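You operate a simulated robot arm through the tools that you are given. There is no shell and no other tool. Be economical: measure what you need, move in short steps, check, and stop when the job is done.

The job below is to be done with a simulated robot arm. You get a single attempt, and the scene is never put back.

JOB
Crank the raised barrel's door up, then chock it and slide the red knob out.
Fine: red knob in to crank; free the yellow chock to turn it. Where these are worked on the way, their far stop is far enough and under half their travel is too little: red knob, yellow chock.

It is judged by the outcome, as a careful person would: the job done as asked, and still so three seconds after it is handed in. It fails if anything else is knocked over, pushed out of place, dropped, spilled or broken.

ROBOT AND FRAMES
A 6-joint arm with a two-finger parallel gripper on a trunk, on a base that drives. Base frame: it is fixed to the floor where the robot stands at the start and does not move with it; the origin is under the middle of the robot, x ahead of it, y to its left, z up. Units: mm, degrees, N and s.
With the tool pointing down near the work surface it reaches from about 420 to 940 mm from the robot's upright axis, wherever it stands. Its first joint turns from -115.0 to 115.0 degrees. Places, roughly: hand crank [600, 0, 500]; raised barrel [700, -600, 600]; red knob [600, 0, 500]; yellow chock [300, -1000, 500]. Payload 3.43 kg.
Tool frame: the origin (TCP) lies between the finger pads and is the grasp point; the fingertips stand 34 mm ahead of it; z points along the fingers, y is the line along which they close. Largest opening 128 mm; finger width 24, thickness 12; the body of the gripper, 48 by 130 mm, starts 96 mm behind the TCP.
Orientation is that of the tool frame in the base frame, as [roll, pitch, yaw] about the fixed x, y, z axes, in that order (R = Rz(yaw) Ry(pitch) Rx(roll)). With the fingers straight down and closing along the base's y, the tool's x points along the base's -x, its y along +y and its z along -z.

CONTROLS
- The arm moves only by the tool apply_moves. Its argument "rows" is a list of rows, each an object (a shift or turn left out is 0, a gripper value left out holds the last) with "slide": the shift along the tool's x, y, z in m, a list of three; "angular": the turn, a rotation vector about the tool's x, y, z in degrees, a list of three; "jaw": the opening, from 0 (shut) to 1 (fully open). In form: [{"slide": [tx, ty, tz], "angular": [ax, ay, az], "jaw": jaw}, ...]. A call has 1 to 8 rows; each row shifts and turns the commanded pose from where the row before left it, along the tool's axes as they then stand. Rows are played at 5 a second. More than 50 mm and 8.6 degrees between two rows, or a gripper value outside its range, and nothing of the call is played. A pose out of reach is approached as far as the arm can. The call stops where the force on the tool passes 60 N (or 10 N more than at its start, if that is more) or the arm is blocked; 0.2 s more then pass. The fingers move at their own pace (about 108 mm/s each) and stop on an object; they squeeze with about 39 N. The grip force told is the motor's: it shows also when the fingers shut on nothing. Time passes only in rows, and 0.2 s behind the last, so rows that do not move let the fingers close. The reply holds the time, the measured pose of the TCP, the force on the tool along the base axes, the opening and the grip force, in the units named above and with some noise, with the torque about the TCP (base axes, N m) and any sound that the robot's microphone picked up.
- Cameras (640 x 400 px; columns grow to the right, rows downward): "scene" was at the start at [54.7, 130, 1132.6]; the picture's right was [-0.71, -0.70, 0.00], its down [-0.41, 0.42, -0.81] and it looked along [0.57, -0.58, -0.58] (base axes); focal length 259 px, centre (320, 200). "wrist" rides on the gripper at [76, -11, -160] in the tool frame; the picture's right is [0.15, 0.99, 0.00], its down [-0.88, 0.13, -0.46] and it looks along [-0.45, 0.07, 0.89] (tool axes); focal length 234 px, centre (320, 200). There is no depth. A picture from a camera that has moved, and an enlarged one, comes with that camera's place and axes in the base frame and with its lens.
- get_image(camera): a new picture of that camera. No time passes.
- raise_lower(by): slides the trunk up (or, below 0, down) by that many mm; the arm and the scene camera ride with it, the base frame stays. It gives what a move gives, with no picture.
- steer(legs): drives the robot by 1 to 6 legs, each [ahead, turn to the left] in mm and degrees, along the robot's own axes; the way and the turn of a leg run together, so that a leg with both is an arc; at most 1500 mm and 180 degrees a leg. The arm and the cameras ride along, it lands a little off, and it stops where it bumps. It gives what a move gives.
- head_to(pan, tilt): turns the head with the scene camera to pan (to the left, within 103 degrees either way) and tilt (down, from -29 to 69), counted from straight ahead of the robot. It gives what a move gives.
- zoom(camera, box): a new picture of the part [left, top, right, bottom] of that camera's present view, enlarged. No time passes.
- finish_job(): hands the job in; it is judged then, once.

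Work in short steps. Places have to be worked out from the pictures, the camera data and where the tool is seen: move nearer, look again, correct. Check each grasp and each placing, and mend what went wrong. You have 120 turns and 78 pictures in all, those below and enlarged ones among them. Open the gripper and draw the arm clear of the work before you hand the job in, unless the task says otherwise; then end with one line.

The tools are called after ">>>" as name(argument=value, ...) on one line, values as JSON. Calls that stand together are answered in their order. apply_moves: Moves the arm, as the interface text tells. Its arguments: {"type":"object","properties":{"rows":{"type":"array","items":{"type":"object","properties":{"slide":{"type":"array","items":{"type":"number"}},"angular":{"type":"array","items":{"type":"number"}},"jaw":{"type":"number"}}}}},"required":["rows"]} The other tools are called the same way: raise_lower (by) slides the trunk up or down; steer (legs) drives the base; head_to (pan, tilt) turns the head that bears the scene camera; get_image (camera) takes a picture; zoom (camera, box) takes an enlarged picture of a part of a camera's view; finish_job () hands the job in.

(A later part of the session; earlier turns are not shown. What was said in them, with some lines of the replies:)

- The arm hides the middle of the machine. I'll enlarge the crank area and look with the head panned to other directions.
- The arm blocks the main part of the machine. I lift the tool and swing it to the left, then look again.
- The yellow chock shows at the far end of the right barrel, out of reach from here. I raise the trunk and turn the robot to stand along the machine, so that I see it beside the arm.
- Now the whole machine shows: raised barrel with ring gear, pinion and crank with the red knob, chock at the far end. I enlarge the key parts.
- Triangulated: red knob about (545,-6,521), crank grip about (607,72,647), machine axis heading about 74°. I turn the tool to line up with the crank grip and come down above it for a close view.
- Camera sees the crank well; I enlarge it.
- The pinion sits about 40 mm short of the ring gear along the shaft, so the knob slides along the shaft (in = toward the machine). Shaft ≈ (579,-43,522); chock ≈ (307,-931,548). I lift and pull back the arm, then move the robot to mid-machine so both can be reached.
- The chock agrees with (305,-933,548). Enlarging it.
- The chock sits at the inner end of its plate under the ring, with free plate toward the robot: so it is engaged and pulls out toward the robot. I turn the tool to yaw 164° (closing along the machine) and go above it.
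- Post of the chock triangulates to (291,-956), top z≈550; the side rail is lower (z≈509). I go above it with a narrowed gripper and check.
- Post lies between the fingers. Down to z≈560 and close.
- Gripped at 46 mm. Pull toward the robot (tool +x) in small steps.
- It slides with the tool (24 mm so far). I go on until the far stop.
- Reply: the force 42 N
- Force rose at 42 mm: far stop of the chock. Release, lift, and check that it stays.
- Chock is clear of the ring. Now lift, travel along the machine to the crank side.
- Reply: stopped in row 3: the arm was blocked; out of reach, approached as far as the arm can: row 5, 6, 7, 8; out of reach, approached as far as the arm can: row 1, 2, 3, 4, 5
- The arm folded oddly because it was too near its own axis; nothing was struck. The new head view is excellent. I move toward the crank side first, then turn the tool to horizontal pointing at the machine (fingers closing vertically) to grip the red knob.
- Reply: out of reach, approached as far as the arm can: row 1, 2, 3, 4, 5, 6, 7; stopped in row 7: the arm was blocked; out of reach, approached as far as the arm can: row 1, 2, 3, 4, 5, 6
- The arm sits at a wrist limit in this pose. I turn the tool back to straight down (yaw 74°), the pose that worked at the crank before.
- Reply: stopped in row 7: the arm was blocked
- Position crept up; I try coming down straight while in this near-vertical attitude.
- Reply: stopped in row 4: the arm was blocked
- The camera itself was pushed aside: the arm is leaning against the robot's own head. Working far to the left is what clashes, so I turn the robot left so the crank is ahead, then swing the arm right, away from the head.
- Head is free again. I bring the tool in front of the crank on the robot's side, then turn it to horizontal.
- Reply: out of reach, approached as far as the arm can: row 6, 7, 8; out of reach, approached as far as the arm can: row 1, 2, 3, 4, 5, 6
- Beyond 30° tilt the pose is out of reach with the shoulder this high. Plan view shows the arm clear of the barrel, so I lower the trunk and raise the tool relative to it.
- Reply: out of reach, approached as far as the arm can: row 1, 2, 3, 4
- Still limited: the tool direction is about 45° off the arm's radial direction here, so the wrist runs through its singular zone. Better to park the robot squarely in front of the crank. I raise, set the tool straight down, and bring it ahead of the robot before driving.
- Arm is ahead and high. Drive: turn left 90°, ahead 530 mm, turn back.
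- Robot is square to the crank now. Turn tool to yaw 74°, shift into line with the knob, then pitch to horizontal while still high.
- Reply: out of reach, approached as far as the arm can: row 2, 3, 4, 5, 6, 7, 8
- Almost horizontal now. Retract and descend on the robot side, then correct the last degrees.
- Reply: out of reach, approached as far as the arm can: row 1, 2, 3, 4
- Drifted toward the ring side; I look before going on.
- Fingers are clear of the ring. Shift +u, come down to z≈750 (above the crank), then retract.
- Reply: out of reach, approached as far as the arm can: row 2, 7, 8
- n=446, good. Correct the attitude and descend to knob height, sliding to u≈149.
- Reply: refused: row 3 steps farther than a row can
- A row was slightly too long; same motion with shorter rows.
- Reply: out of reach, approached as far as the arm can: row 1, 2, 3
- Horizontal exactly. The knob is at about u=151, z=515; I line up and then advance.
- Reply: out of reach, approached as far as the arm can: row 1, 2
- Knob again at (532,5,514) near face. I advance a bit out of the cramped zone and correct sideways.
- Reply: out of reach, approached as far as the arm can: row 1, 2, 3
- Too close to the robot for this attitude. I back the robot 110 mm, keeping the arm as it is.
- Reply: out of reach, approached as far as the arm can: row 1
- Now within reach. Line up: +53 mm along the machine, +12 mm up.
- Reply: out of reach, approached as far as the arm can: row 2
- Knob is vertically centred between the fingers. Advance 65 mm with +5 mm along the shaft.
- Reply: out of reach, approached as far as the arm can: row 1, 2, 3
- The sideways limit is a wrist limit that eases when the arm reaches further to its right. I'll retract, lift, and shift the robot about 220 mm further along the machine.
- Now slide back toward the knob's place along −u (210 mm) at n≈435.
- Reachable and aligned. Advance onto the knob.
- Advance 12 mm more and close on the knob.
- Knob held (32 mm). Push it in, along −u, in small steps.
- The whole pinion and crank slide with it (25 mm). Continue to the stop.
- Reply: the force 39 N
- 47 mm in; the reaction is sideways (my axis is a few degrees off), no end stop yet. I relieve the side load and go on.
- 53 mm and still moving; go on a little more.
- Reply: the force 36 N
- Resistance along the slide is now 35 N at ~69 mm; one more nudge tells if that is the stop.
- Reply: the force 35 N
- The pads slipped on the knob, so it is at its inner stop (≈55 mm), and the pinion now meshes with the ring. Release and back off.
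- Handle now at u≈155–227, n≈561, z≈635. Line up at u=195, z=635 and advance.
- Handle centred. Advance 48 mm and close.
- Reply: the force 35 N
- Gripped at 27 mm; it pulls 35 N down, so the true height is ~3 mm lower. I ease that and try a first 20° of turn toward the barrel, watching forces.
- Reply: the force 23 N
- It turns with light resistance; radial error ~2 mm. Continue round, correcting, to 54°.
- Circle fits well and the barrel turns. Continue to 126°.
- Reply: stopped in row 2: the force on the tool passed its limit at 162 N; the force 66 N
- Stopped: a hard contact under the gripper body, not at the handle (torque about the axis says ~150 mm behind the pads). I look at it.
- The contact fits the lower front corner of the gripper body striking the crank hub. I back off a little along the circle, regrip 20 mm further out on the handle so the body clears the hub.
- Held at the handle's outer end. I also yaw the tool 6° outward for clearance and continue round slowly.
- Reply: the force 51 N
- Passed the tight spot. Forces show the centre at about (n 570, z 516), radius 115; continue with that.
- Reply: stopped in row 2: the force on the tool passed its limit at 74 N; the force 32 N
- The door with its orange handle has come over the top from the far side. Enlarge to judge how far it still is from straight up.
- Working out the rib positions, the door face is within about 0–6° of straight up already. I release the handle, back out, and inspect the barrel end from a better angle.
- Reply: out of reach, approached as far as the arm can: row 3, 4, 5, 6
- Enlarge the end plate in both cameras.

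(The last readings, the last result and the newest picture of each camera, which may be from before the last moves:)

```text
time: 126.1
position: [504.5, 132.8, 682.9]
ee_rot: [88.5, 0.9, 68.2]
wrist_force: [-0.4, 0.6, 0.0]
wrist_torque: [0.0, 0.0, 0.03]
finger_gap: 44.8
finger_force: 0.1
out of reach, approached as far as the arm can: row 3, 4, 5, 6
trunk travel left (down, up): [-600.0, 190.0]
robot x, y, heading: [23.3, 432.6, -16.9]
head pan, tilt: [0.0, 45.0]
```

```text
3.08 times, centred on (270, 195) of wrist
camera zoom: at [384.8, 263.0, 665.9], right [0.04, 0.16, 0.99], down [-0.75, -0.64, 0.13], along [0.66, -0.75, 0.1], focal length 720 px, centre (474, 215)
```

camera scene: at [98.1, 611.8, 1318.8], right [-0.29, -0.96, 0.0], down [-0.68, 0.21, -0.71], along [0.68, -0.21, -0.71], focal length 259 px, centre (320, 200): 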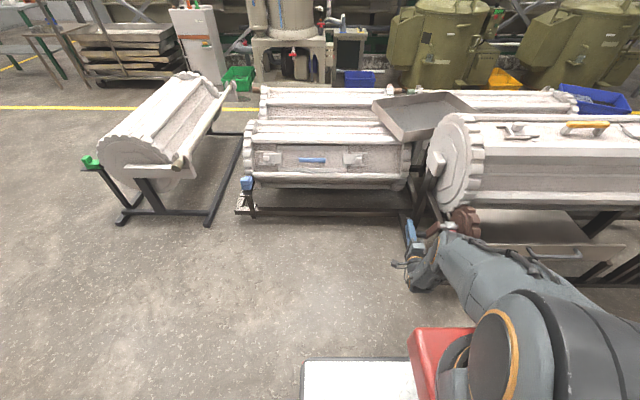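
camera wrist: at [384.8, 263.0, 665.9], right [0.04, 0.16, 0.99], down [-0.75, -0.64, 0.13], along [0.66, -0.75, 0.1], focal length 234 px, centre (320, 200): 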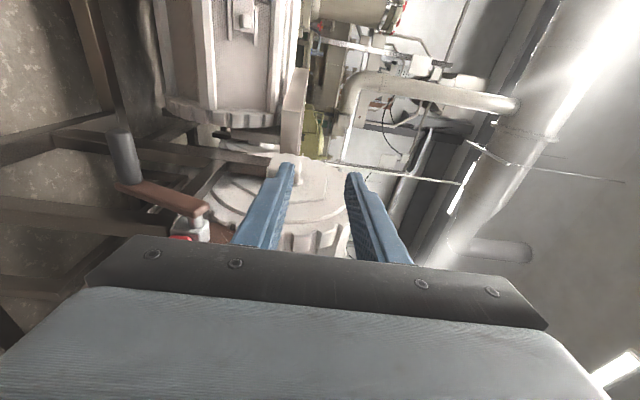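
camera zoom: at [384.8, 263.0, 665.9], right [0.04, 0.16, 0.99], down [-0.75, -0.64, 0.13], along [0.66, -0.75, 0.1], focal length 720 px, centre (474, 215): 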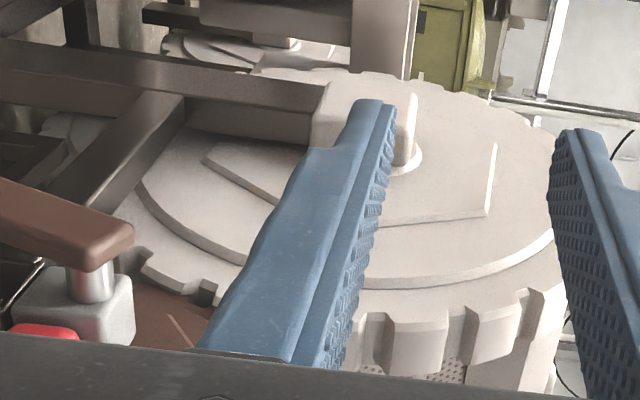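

The end plate's top edge is level within ~3°, so the door is up. For the chock I can simply push it in along +n with closed fingers in this same horizontal attitude. Drive along the machine with the arm swung clear.

>>> steer(legs=[[0, -89], [1000, 0], [0, 89]])

>>> head_to(pan=-10, tilt=42)

>>> get_image(camera="scene")

```text
time: 138.8
position: [247.2, -845.9, 682.0]
ee_rot: [88.4, 0.8, 68.5]
wrist_force: [0.3, 1.0, -0.8]
wrist_torque: [0.01, 0.02, -0.01]
finger_gap: 45.0
finger_force: 0.0
trunk travel left (down, up): [-600.0, 190.0]
robot x, y, heading: [-234.4, -547.9, -16.5]
head pan, tilt: [0.0, 45.0]
```

```text
time: 139.5
position: [247.9, -845.8, 682.0]
ee_rot: [88.5, 0.9, 68.4]
wrist_force: [-0.2, 0.4, 0.4]
wrist_torque: [0.03, 0.02, 0.02]
finger_gap: 44.7
finger_force: 0.1
trunk travel left (down, up): [-600.0, 190.0]
robot x, y, heading: [-235.0, -553.2, -16.7]
head pan, tilt: [-10.0, 42.0]
```

```text
16 pictures are left
camera scene: at [-164.6, -384.2, 1323.3], right [-0.45, -0.89, 0.0], down [-0.6, 0.3, -0.74], along [0.66, -0.33, -0.67], focal length 259 px, centre (320, 200)
```

scene: 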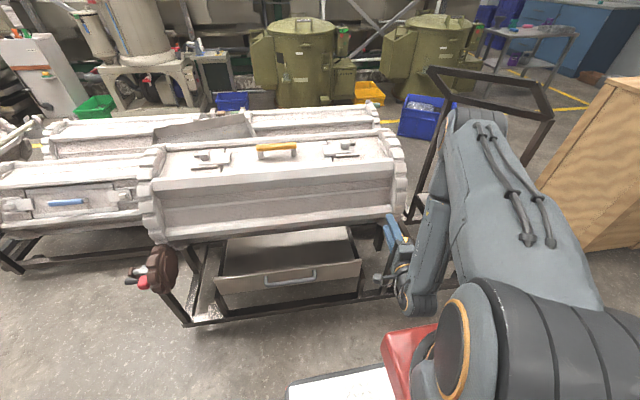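

Robot is well placed; the chock should be at n≈501, u≈−838. I close the fingers, align and come to pushing height in front of it.

>>> apply_moves(rows=[{"angular": [1.5, 5.6, -0.8], "jaw": 0}, {"slide": [-0.047, 0, -0.02]}, {"slide": [-0.047, 0, -0.02]}, {"slide": [0, -0.04, 0]}, {"slide": [0, -0.04, 0]}])

>>> get_image(camera="wrist")

```text
refused: row 2 steps farther than a row can; nothing moved
```

```text
15 pictures are left
camera wrist: at [126.2, -716.4, 665.6], right [0.04, 0.16, 0.99], down [-0.75, -0.65, 0.13], along [0.66, -0.74, 0.1], focal length 234 px, centre (320, 200)
```

wrist: 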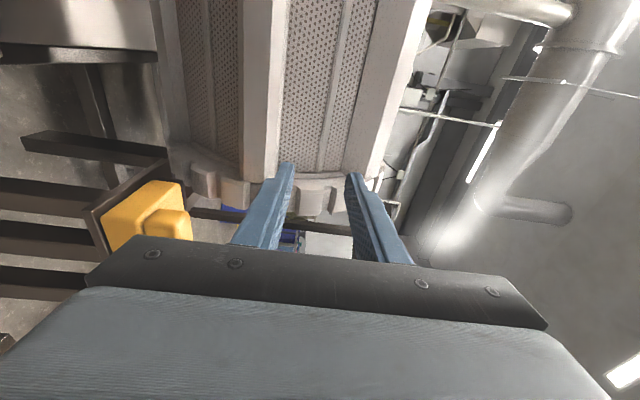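

Same motion with shorter rows.

>>> apply_moves(rows=[{"angular": [1.5, 5.6, -0.8], "jaw": 0}, {"slide": [-0.03, 0, -0.025]}, {"slide": [-0.032, 0, -0.022]}, {"slide": [-0.032, 0, 0]}, {"slide": [0, -0.04, 0]}, {"slide": [0, -0.04, 0]}])

>>> get_image(camera="wrist")

```text
time: 140.9
position: [176.0, -925.6, 605.3]
ee_rot: [90.1, 1.7, 74.1]
wrist_force: [-0.5, -0.4, -0.3]
wrist_torque: [0.02, 0.0, 0.0]
finger_gap: 0.1
finger_force: 32.7
trunk travel left (down, up): [-600.0, 190.0]
robot x, y, heading: [-234.1, -548.2, -16.8]
head pan, tilt: [-10.0, 42.0]
```

```text
14 pictures are left
camera wrist: at [41.8, -809.6, 591.4], right [0.05, 0.17, 0.98], down [-0.68, -0.72, 0.16], along [0.73, -0.68, 0.08], focal length 234 px, centre (320, 200)
```

wrist: 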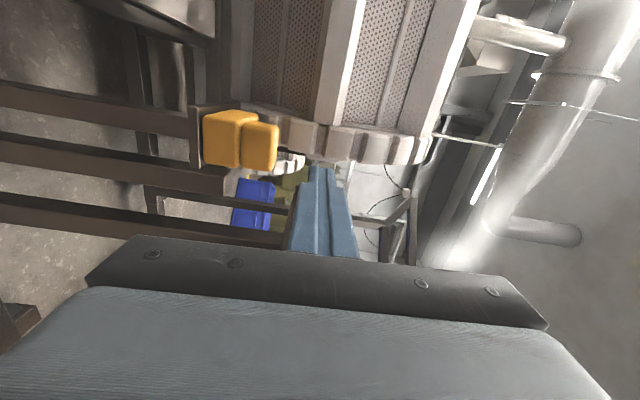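

Chock post around z 532–562, base 497–532, u≈−836. Down to z≈536, then push inward in small steps.

>>> apply_moves(rows=[{"slide": [0.003, -0.035, 0], "angular": [0, 0, 1.7]}, {"slide": [0, -0.034, 0]}, {"slide": [0, 0, 0.015]}, {"slide": [0, 0, 0.015]}])

>>> get_image(camera="wrist")

```text
time: 141.9
position: [204.5, -932.6, 534.4]
ee_rot: [90.2, 0.1, 74.0]
wrist_force: [-0.3, -0.1, 0.2]
wrist_torque: [-0.05, 0.01, -0.02]
finger_gap: 0.3
finger_force: 32.8
trunk travel left (down, up): [-600.0, 190.0]
robot x, y, heading: [-232.4, -550.4, -16.5]
head pan, tilt: [-10.0, 42.0]
```

```text
13 pictures are left
camera wrist: at [70.9, -814.7, 524.0], right [0.04, 0.14, 0.99], down [-0.68, -0.72, 0.13], along [0.73, -0.68, 0.07], focal length 234 px, centre (320, 200)
```

wrist: 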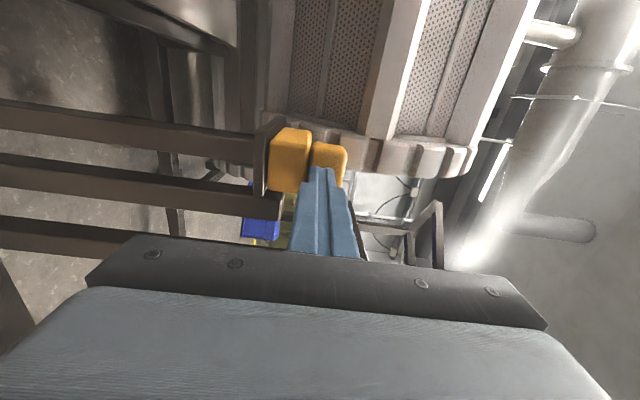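

Tips are at the post's near face. Push in.

>>> apply_moves(rows=[{"slide": [0, -0.001, 0.01]}, {"slide": [0, 0, 0.01]}, {"slide": [0, 0, 0.01]}])

>>> apply_moves(rows=[{"slide": [0, 0, 0.007]}, {"slide": [0, 0, 0.005]}])

>>> get_image(camera="wrist")

```text
time: 142.7
position: [232.7, -941.0, 534.1]
ee_rot: [90.2, 0.0, 74.1]
wrist_force: [-0.6, 0.8, 0.4]
wrist_torque: [0.04, 0.0, -0.01]
finger_gap: 0.1
finger_force: 32.9
trunk travel left (down, up): [-600.0, 190.0]
robot x, y, heading: [-235.5, -552.1, -16.7]
head pan, tilt: [-10.0, 42.0]
```

```text
time: 143.3
position: [245.8, -944.0, 534.4]
ee_rot: [90.3, 0.2, 74.2]
wrist_force: [-1.3, 0.2, 0.1]
wrist_torque: [0.01, 0.0, 0.0]
finger_gap: 0.0
finger_force: 32.9
trunk travel left (down, up): [-600.0, 190.0]
robot x, y, heading: [-231.2, -549.2, -16.6]
head pan, tilt: [-10.0, 42.0]
```

```text
12 pictures are left
camera wrist: at [112.7, -826.8, 523.5], right [0.04, 0.14, 0.99], down [-0.68, -0.72, 0.13], along [0.73, -0.68, 0.07], focal length 234 px, centre (320, 200)
```

wrist: 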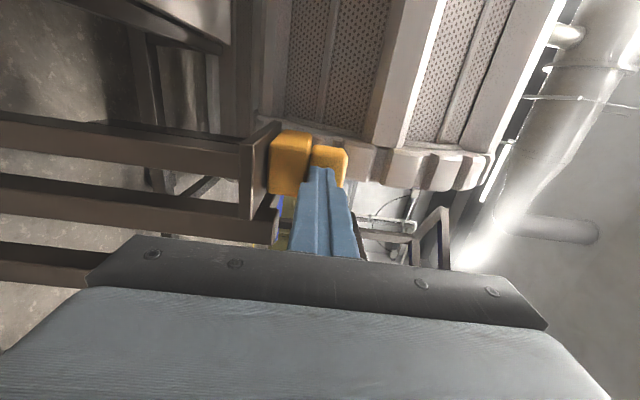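

The chock moves along with almost no friction. Continue until it meets its stop.

>>> apply_moves(rows=[{"slide": [0, 0, 0.005]}, {"slide": [0, 0, 0.005]}])

>>> apply_moves(rows=[{"slide": [0, 0, 0.005]}, {"slide": [0, 0, 0.004]}])

>>> zoom(camera="wrist", box=[230, 100, 370, 200])

```text
time: 143.9
position: [246.3, -944.6, 533.4]
ee_rot: [90.4, -0.4, 73.7]
wrist_force: [-16.2, 7.6, 12.3]
wrist_torque: [-0.03, -0.36, -0.05]
finger_gap: 0.0
finger_force: 33.0
trunk travel left (down, up): [-600.0, 190.0]
robot x, y, heading: [-237.2, -546.9, -16.7]
head pan, tilt: [-10.0, 42.0]
stopped in row 2: the force on the tool passed its limit at 71 N (the readings are from after the stop); the commanded pose is now the measured one
```

```text
time: 144.3
position: [247.0, -944.6, 533.2]
ee_rot: [90.2, -0.3, 73.5]
wrist_force: [-19.3, 9.7, 19.1]
wrist_torque: [-0.34, -0.58, -0.13]
finger_gap: 0.0
finger_force: 32.8
trunk travel left (down, up): [-600.0, 190.0]
robot x, y, heading: [-235.7, -547.1, -17.0]
head pan, tilt: [-10.0, 42.0]
stopped in row 2: the force on the tool passed its limit at 70 N (the readings are from after the stop); the commanded pose is now the measured one
```

```text
4.00 times, centred on (300, 150) of wrist
camera zoom: at [115.5, -825.6, 523.1], right [0.04, 0.13, 0.99], down [-0.69, -0.72, 0.13], along [0.73, -0.69, 0.06], focal length 937 px, centre (400, 400)
```

zoom: 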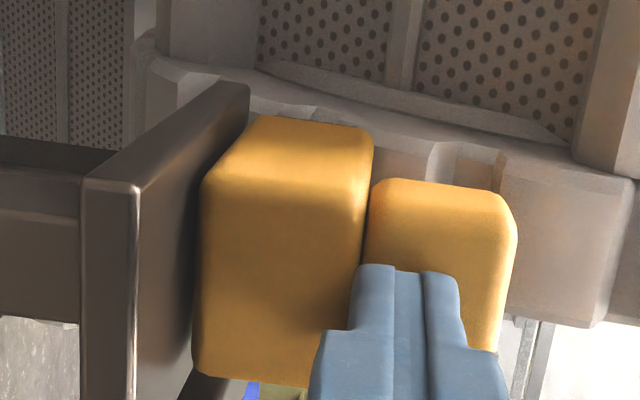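

Hard stop at tip n≈531, matching the chock's original engaged place. Back off and compare it with the first view.

>>> apply_moves(rows=[{"slide": [0, 0, -0.03]}, {"slide": [0, 0, -0.04]}, {"slide": [0, 0.045, 0]}, {"slide": [0, 0.045, 0]}, {"slide": [0.03, 0.035, 0]}, {"slide": [0.03, 0.02, 0]}])

>>> head_to(pan=-35, tilt=42)

>>> get_image(camera="wrist")

>>> get_image(camera="scene")

```text
time: 145.7
position: [197.6, -871.4, 678.3]
ee_rot: [90.4, -0.4, 73.5]
wrist_force: [0.4, 0.5, -0.3]
wrist_torque: [0.02, -0.02, 0.01]
finger_gap: 0.0
finger_force: 33.5
trunk travel left (down, up): [-600.0, 190.0]
robot x, y, heading: [-236.4, -549.1, -17.1]
head pan, tilt: [-10.0, 42.0]
```

```text
time: 146.6
position: [198.3, -871.1, 677.5]
ee_rot: [90.4, -0.4, 73.6]
wrist_force: [0.5, 0.5, -0.7]
wrist_torque: [0.03, -0.01, -0.04]
finger_gap: 0.0
finger_force: 33.1
trunk travel left (down, up): [-600.0, 190.0]
robot x, y, heading: [-235.4, -547.4, -16.8]
head pan, tilt: [-35.0, 42.0]
```

```text
10 pictures are left
camera wrist: at [66.2, -751.2, 668.1], right [0.05, 0.13, 0.99], down [-0.69, -0.72, 0.13], along [0.73, -0.69, 0.06], focal length 234 px, centre (320, 200)
```

wrist: 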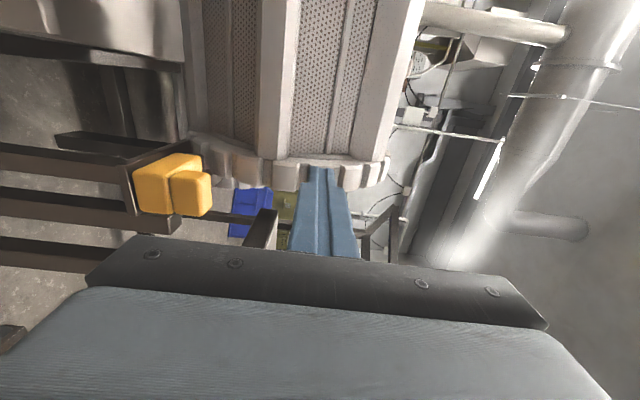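

```text
9 pictures are left
camera scene: at [-188.1, -412.2, 1323.3], right [-0.79, -0.62, 0.0], down [-0.41, 0.53, -0.74], along [0.46, -0.58, -0.67], focal length 259 px, centre (320, 200)
```

scene: 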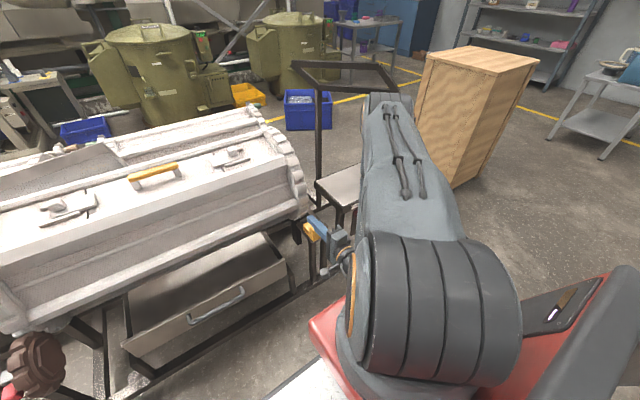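

Compare the chock enlarged with its first view.

>>> zoom(camera="scene", box=[255, 180, 365, 280])

```text
4.00 times, centred on (310, 230) of scene
camera zoom: at [-188.1, -412.2, 1323.3], right [-0.79, -0.62, 0.0], down [-0.41, 0.53, -0.74], along [0.46, -0.58, -0.67], focal length 1034 px, centre (360, 80)
```

zoom: 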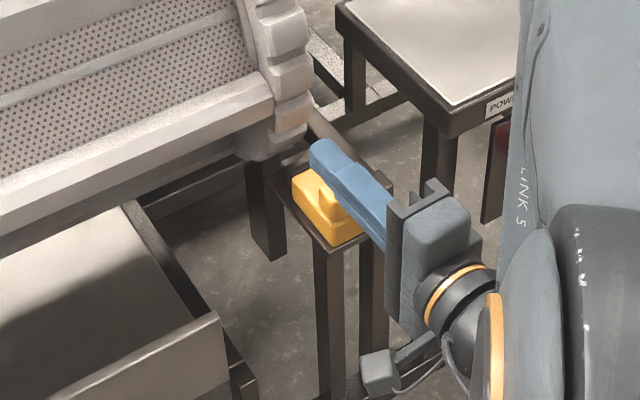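

The enlarged view shows the chock back at its outer position: it slid in with no friction and rebounded from the hard push when I let go. I'll repeat gently, easing off slowly at the stop.

>>> apply_moves(rows=[{"slide": [-0.03, -0.02, 0], "angular": [0, 0.5, 0.4]}, {"slide": [-0.029, -0.035, 0]}, {"slide": [0, -0.045, 0]}, {"slide": [0, -0.044, 0]}])

>>> apply_moves(rows=[{"slide": [0, 0, 0.012]}, {"slide": [0, 0, 0.008]}, {"slide": [0, 0, 0.008]}, {"slide": [0, 0, 0.008]}, {"slide": [0, 0, 0.008]}, {"slide": [0, 0, 0.008]}, {"slide": [0, 0, 0.006]}, {"slide": [0, 0, 0.004]}])

```text
time: 147.6
position: [182.7, -921.9, 534.8]
ee_rot: [90.4, -0.8, 74.0]
wrist_force: [0.7, 0.4, 0.6]
wrist_torque: [-0.02, 0.0, 0.0]
finger_gap: 0.1
finger_force: 32.9
trunk travel left (down, up): [-600.0, 190.0]
robot x, y, heading: [-238.2, -546.7, -17.1]
head pan, tilt: [-35.0, 42.0]
```

```text
time: 149.4
position: [242.0, -941.2, 532.6]
ee_rot: [90.5, -0.6, 74.0]
wrist_force: [-1.3, 0.9, 8.0]
wrist_torque: [-0.14, -0.25, 0.0]
finger_gap: 0.0
finger_force: 33.4
trunk travel left (down, up): [-600.0, 190.0]
robot x, y, heading: [-237.0, -549.1, -16.6]
head pan, tilt: [-35.0, 42.0]
```

An 8 N upward load shows: the fingertips rub on the chock's base, which explains it being dragged back out. I lift 6 mm (still against the post) and finish the push gently.

>>> apply_moves(rows=[{"slide": [0, 0.006, 0]}, {"slide": [0, 0, 0.002]}, {"slide": [0, 0, 0.002]}])

>>> apply_moves(rows=[{"slide": [0, 0, 0.002]}])

```text
time: 150.2
position: [246.1, -942.8, 538.2]
ee_rot: [90.5, -0.8, 73.9]
wrist_force: [-1.2, 1.1, -1.8]
wrist_torque: [0.02, 0.03, -0.02]
finger_gap: 0.2
finger_force: 32.9
trunk travel left (down, up): [-600.0, 190.0]
robot x, y, heading: [-238.3, -545.7, -16.7]
head pan, tilt: [-35.0, 42.0]
```

```text
time: 150.6
position: [246.9, -941.9, 537.6]
ee_rot: [90.5, -0.8, 74.0]
wrist_force: [-0.9, -0.3, -0.5]
wrist_torque: [-0.01, 0.02, -0.05]
finger_gap: 0.0
finger_force: 33.3
trunk travel left (down, up): [-600.0, 190.0]
robot x, y, heading: [-236.1, -544.7, -16.6]
head pan, tilt: [-35.0, 42.0]
```

No contact force yet; continue in 2 mm steps.

>>> apply_moves(rows=[{"slide": [0, 0, 0.002]}, {"slide": [0, 0, 0.002]}])

>>> get_image(camera="wrist")

```text
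time: 151.2
position: [248.8, -942.9, 539.5]
ee_rot: [90.4, -0.7, 73.8]
wrist_force: [-42.2, 10.3, 11.2]
wrist_torque: [-0.42, -0.28, -0.58]
finger_gap: 0.0
finger_force: 33.5
trunk travel left (down, up): [-600.0, 190.0]
robot x, y, heading: [-239.1, -548.8, -17.1]
head pan, tilt: [-35.0, 42.0]
```

```text
7 pictures are left
camera wrist: at [115.7, -824.4, 529.9], right [0.04, 0.12, 0.99], down [-0.68, -0.72, 0.12], along [0.73, -0.68, 0.05], focal length 234 px, centre (320, 200)
```

wrist: 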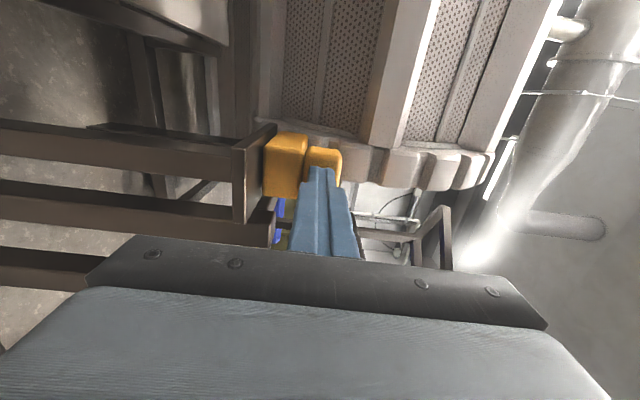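

At the stop (42 N). Ease off in small steps, lift slightly, then withdraw.

>>> apply_moves(rows=[{"slide": [0, 0, -0.002]}, {"slide": [0, 0, -0.002]}, {}, {"slide": [0, 0.003, -0.001]}, {"slide": [0, 0.006, -0.002]}, {"slide": [0, 0.01, -0.005]}, {"slide": [0, 0.01, -0.015]}, {"slide": [0, 0.02, -0.03]}])

>>> get_image(camera="wrist")

```text
time: 153.0
position: [195.3, -928.1, 586.8]
ee_rot: [90.5, -0.9, 74.0]
wrist_force: [-0.2, -0.4, -0.8]
wrist_torque: [0.01, -0.02, -0.02]
finger_gap: 0.3
finger_force: 33.3
trunk travel left (down, up): [-600.0, 190.0]
robot x, y, heading: [-238.3, -547.9, -16.9]
head pan, tilt: [-35.0, 42.0]
```

```text
6 pictures are left
camera wrist: at [62.6, -810.2, 579.1], right [0.04, 0.13, 0.99], down [-0.68, -0.72, 0.12], along [0.73, -0.68, 0.05], focal length 234 px, centre (320, 200)
```

wrist: 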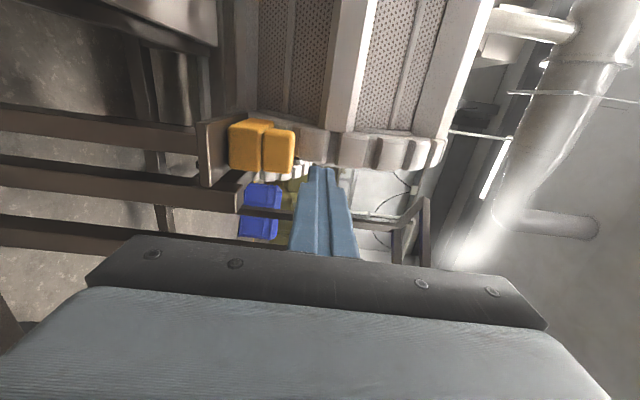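

The gap to the plate edge shows the chock now stays in (near face ≈ n 527). Lift, and drive back to the crank.

>>> apply_moves(rows=[{"slide": [0.0, 0.045, 0]}, {"slide": [0.03, 0.035, 0], "jaw": 0.6}, {"slide": [0.03, 0.02, 0]}])

>>> steer(legs=[[0, -89], [-1000, 0], [0, 89]])

```text
time: 153.8
position: [213.7, -871.7, 689.0]
ee_rot: [90.4, -0.7, 74.0]
wrist_force: [-0.1, -0.4, -0.2]
wrist_torque: [-0.02, 0.04, 0.04]
finger_gap: 76.8
finger_force: 0.1
trunk travel left (down, up): [-600.0, 190.0]
robot x, y, heading: [-238.7, -550.8, -16.8]
head pan, tilt: [-35.0, 42.0]
```

```text
time: 166.6
position: [478.3, 128.6, 689.6]
ee_rot: [90.4, -0.8, 76.5]
wrist_force: [0.7, 0.8, 0.2]
wrist_torque: [0.01, -0.05, 0.0]
finger_gap: 76.8
finger_force: 0.1
trunk travel left (down, up): [-600.0, 190.0]
robot x, y, heading: [11.5, 428.4, -14.3]
head pan, tilt: [-35.0, 42.0]
```

Back at the crank. Align the tool and come down in front of the red knob (u≈97, z≈513).

>>> apply_moves(rows=[{"slide": [-0.03, -0.02, 0], "angular": [0, -2.5, 0.8]}, {"slide": [-0.035, -0.03, 0]}, {"slide": [-0.035, -0.03, 0]}, {"slide": [-0.03, -0.03, 0]}, {"slide": [-0.03, -0.033, 0]}, {"slide": [0, -0.033, 0]}])

>>> get_image(camera="wrist")

```text
time: 168.0
position: [435.1, -21.9, 509.6]
ee_rot: [90.3, -1.6, 74.0]
wrist_force: [-0.2, -0.1, 0.3]
wrist_torque: [0.01, -0.02, 0.03]
finger_gap: 76.6
finger_force: 0.1
trunk travel left (down, up): [-600.0, 190.0]
robot x, y, heading: [17.1, 435.7, -14.6]
head pan, tilt: [-35.0, 42.0]
```

```text
5 pictures are left
camera wrist: at [302.7, 96.5, 501.8], right [0.04, 0.11, 0.99], down [-0.68, -0.72, 0.11], along [0.73, -0.68, 0.05], focal length 234 px, centre (320, 200)
```

wrist: 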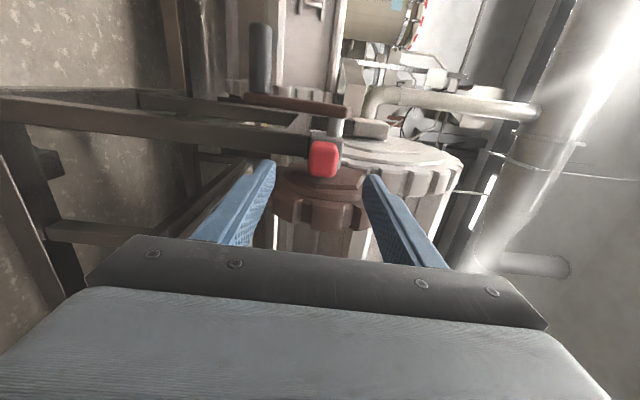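

Same relative view as at the first grasp. Straighten 1.6°, advance 90 mm and grip the knob.

>>> apply_moves(rows=[{"slide": [0, 0.002, 0.02], "angular": [0, 0, -1.6]}, {"slide": [0, 0, 0.025]}, {"slide": [0, 0, 0.025]}, {"slide": [0, 0, 0.02]}])

>>> apply_moves(rows=[{"jaw": 0}, {}, {}])

>>> get_image(camera="wrist")

```text
time: 169.0
position: [523.2, -44.5, 511.4]
ee_rot: [90.4, 0.0, 74.0]
wrist_force: [-0.3, 0.2, 0.5]
wrist_torque: [0.04, 0.03, -0.03]
finger_gap: 76.4
finger_force: 0.0
trunk travel left (down, up): [-600.0, 190.0]
robot x, y, heading: [13.7, 430.4, -14.6]
head pan, tilt: [-35.0, 42.0]
```

```text
time: 169.8
position: [524.9, -45.7, 515.0]
ee_rot: [89.9, 0.2, 74.1]
wrist_force: [-3.1, 5.6, 40.1]
wrist_torque: [0.27, -1.27, 1.25]
finger_gap: 41.9
finger_force: 44.9
trunk travel left (down, up): [-600.0, 190.0]
robot x, y, heading: [12.2, 431.3, -14.5]
head pan, tilt: [-35.0, 42.0]
```

```text
4 pictures are left
camera wrist: at [390.9, 71.6, 504.1], right [0.04, 0.14, 0.99], down [-0.68, -0.72, 0.13], along [0.73, -0.68, 0.07], focal length 234 px, centre (320, 200)
```

wrist: 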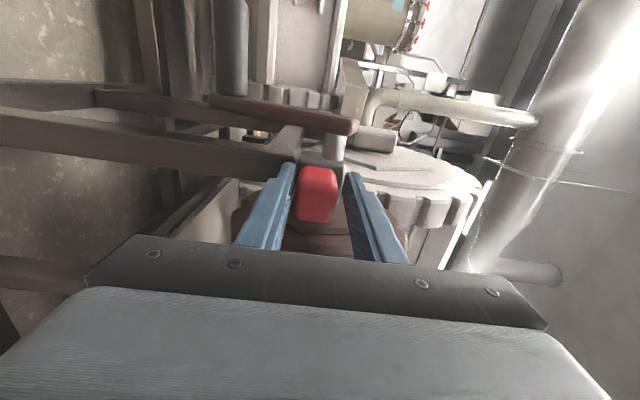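

Gap 42 mm: the tips caught the wider collar behind the knob. Open, back 7 mm, grip again.

>>> apply_moves(rows=[{"jaw": 0.5}, {}, {"slide": [0, 0, -0.007]}, {"jaw": 0}, {}, {}])

```text
time: 171.2
position: [515.6, -43.8, 513.5]
ee_rot: [90.3, 0.1, 74.0]
wrist_force: [-4.4, 2.6, 16.9]
wrist_torque: [-0.17, -1.79, 0.0]
finger_gap: 31.9
finger_force: 45.1
trunk travel left (down, up): [-600.0, 190.0]
robot x, y, heading: [11.7, 427.3, -14.4]
head pan, tilt: [-35.0, 42.0]
```

Knob gripped (32 mm). Pull out along +u.

>>> apply_moves(rows=[{"slide": [0.007, 0.001, 0.0003]}, {"slide": [0.007, 0, 0.0003]}, {"slide": [0.007, 0, 0.0003]}, {"slide": [0.007, 0, 0.0003]}])

>>> apply_moves(rows=[{"slide": [0.007, 0, 0.0003]}, {"slide": [0.007, 0, 0.0003]}, {"slide": [0.006, 0, 0.0003]}])

```text
time: 172.2
position: [524.5, -18.1, 513.5]
ee_rot: [90.3, 0.1, 74.0]
wrist_force: [2.8, -4.3, 19.4]
wrist_torque: [0.0, -1.74, -1.0]
finger_gap: 31.7
finger_force: 45.5
trunk travel left (down, up): [-600.0, 190.0]
robot x, y, heading: [17.5, 432.8, -14.7]
head pan, tilt: [-35.0, 42.0]
```

```text
time: 173.0
position: [531.0, 1.4, 512.9]
ee_rot: [90.5, 0.1, 74.1]
wrist_force: [1.2, 0.8, 22.7]
wrist_torque: [-0.11, -1.8, -0.73]
finger_gap: 31.8
finger_force: 44.7
trunk travel left (down, up): [-600.0, 190.0]
robot x, y, heading: [12.2, 432.5, -14.2]
head pan, tilt: [-35.0, 42.0]
```

48 mm out, no stop yet. Continue until resistance.

>>> apply_moves(rows=[{"slide": [0.005, 0, 0.0002]}, {"slide": [0.004, 0, 0.0002]}])

>>> apply_moves(rows=[{"slide": [0.003, 0, 0]}, {"slide": [0.002, 0, 0]}])

>>> get_image(camera="wrist")

```text
time: 173.6
position: [532.6, 5.2, 513.2]
ee_rot: [90.5, 0.0, 73.4]
wrist_force: [-10.3, -31.7, 7.3]
wrist_torque: [-0.39, -1.81, -0.07]
finger_gap: 32.2
finger_force: 44.5
trunk travel left (down, up): [-600.0, 190.0]
robot x, y, heading: [14.5, 429.2, -14.6]
head pan, tilt: [-35.0, 42.0]
```

```text
time: 174.2
position: [534.6, 14.0, 513.3]
ee_rot: [90.4, 0.1, 73.9]
wrist_force: [-9.3, -34.2, 4.2]
wrist_torque: [-0.48, -1.75, -0.65]
finger_gap: 32.0
finger_force: 45.1
trunk travel left (down, up): [-600.0, 190.0]
robot x, y, heading: [14.6, 434.2, -14.4]
head pan, tilt: [-35.0, 42.0]
```

```text
3 pictures are left
camera wrist: at [402.4, 132.3, 502.9], right [0.05, 0.14, 0.99], down [-0.68, -0.72, 0.14], along [0.73, -0.68, 0.06], focal length 234 px, centre (320, 200)
```

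wrist: 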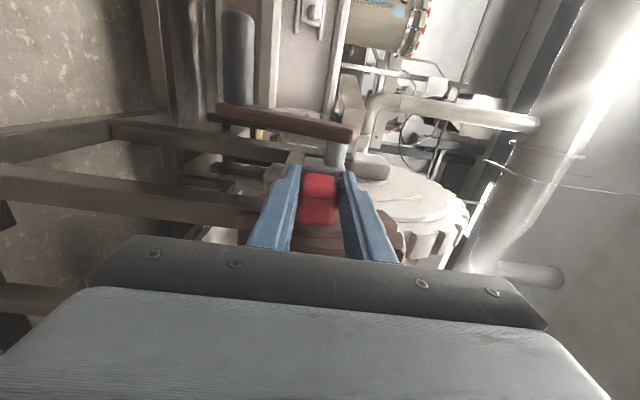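

Steady 35 N slip: the knob is at its outer stop. Ease 2 mm, open, and withdraw.

>>> apply_moves(rows=[{"slide": [-0.002, 0, 0]}, {"jaw": 0.6}, {}, {"slide": [0, 0, -0.03]}, {"slide": [0, 0, -0.03]}, {"slide": [0, 0, -0.03]}, {"slide": [0.02, 0.04, 0]}, {"slide": [0.02, 0.04, 0]}])

>>> head_to(pan=-20, tilt=38)

>>> get_image(camera="scene")

```text
time: 176.0
position: [459.1, 76.9, 592.8]
ee_rot: [90.4, 0.0, 74.0]
wrist_force: [-0.3, 1.0, -1.0]
wrist_torque: [0.02, 0.02, 0.03]
finger_gap: 77.0
finger_force: 0.1
trunk travel left (down, up): [-600.0, 190.0]
robot x, y, heading: [13.4, 433.6, -14.6]
head pan, tilt: [-35.0, 42.0]
```

```text
time: 176.8
position: [461.2, 76.5, 593.4]
ee_rot: [90.5, 0.1, 73.9]
wrist_force: [-0.1, -0.4, 0.0]
wrist_torque: [0.01, 0.01, -0.02]
finger_gap: 77.0
finger_force: 0.0
trunk travel left (down, up): [-600.0, 190.0]
robot x, y, heading: [12.8, 426.3, -14.2]
head pan, tilt: [-20.0, 38.0]
```

```text
2 pictures are left
camera scene: at [73.0, 584.2, 1329.2], right [-0.57, -0.82, 0.0], down [-0.51, 0.35, -0.79], along [0.65, -0.45, -0.62], focal length 259 px, centre (320, 200)
```

scene: 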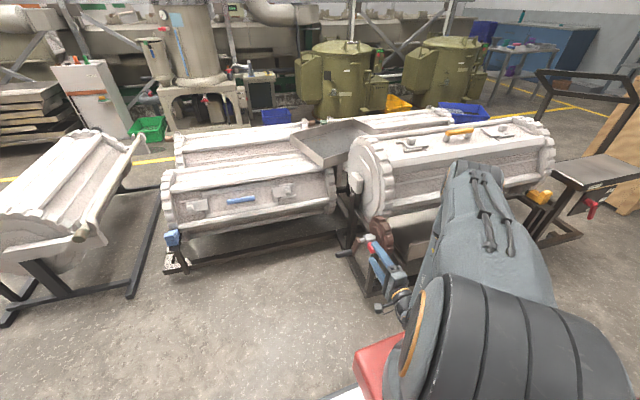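

Door is up, knob out. One enlarged look at the chock before handing in.

>>> zoom(camera="scene", box=[490, 150, 600, 240])

```text
4.44 times, centred on (545, 195) of scene
camera zoom: at [73.0, 584.2, 1329.2], right [-0.57, -0.82, 0.0], down [-0.51, 0.35, -0.79], along [0.65, -0.45, -0.62], focal length 1149 px, centre (-680, 222)
```

zoom: 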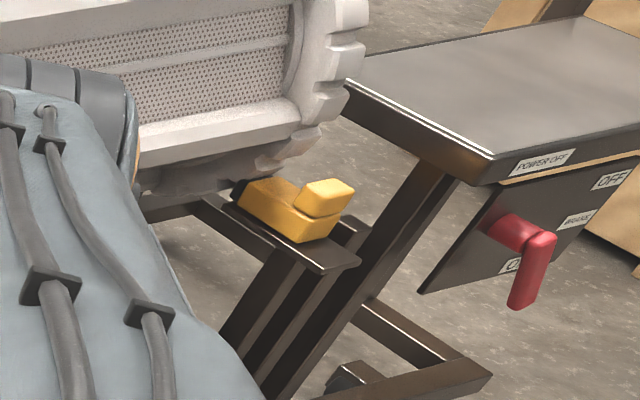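

The chock sits inside with its tip at the ring and free plate in front of it. The arm is clear and the gripper open, so I hand in.

>>> finish_job()

```text
The job is handed in.
```

The raised barrel's door is cranked up (level within about 3°), the yellow chock is pushed in to its stop, and the red knob is slid out to its outer stop. During the work the arm bumped the robot's own head and struck the crank area once, at 162 N. No damage or displaced parts showed in the later pictures.
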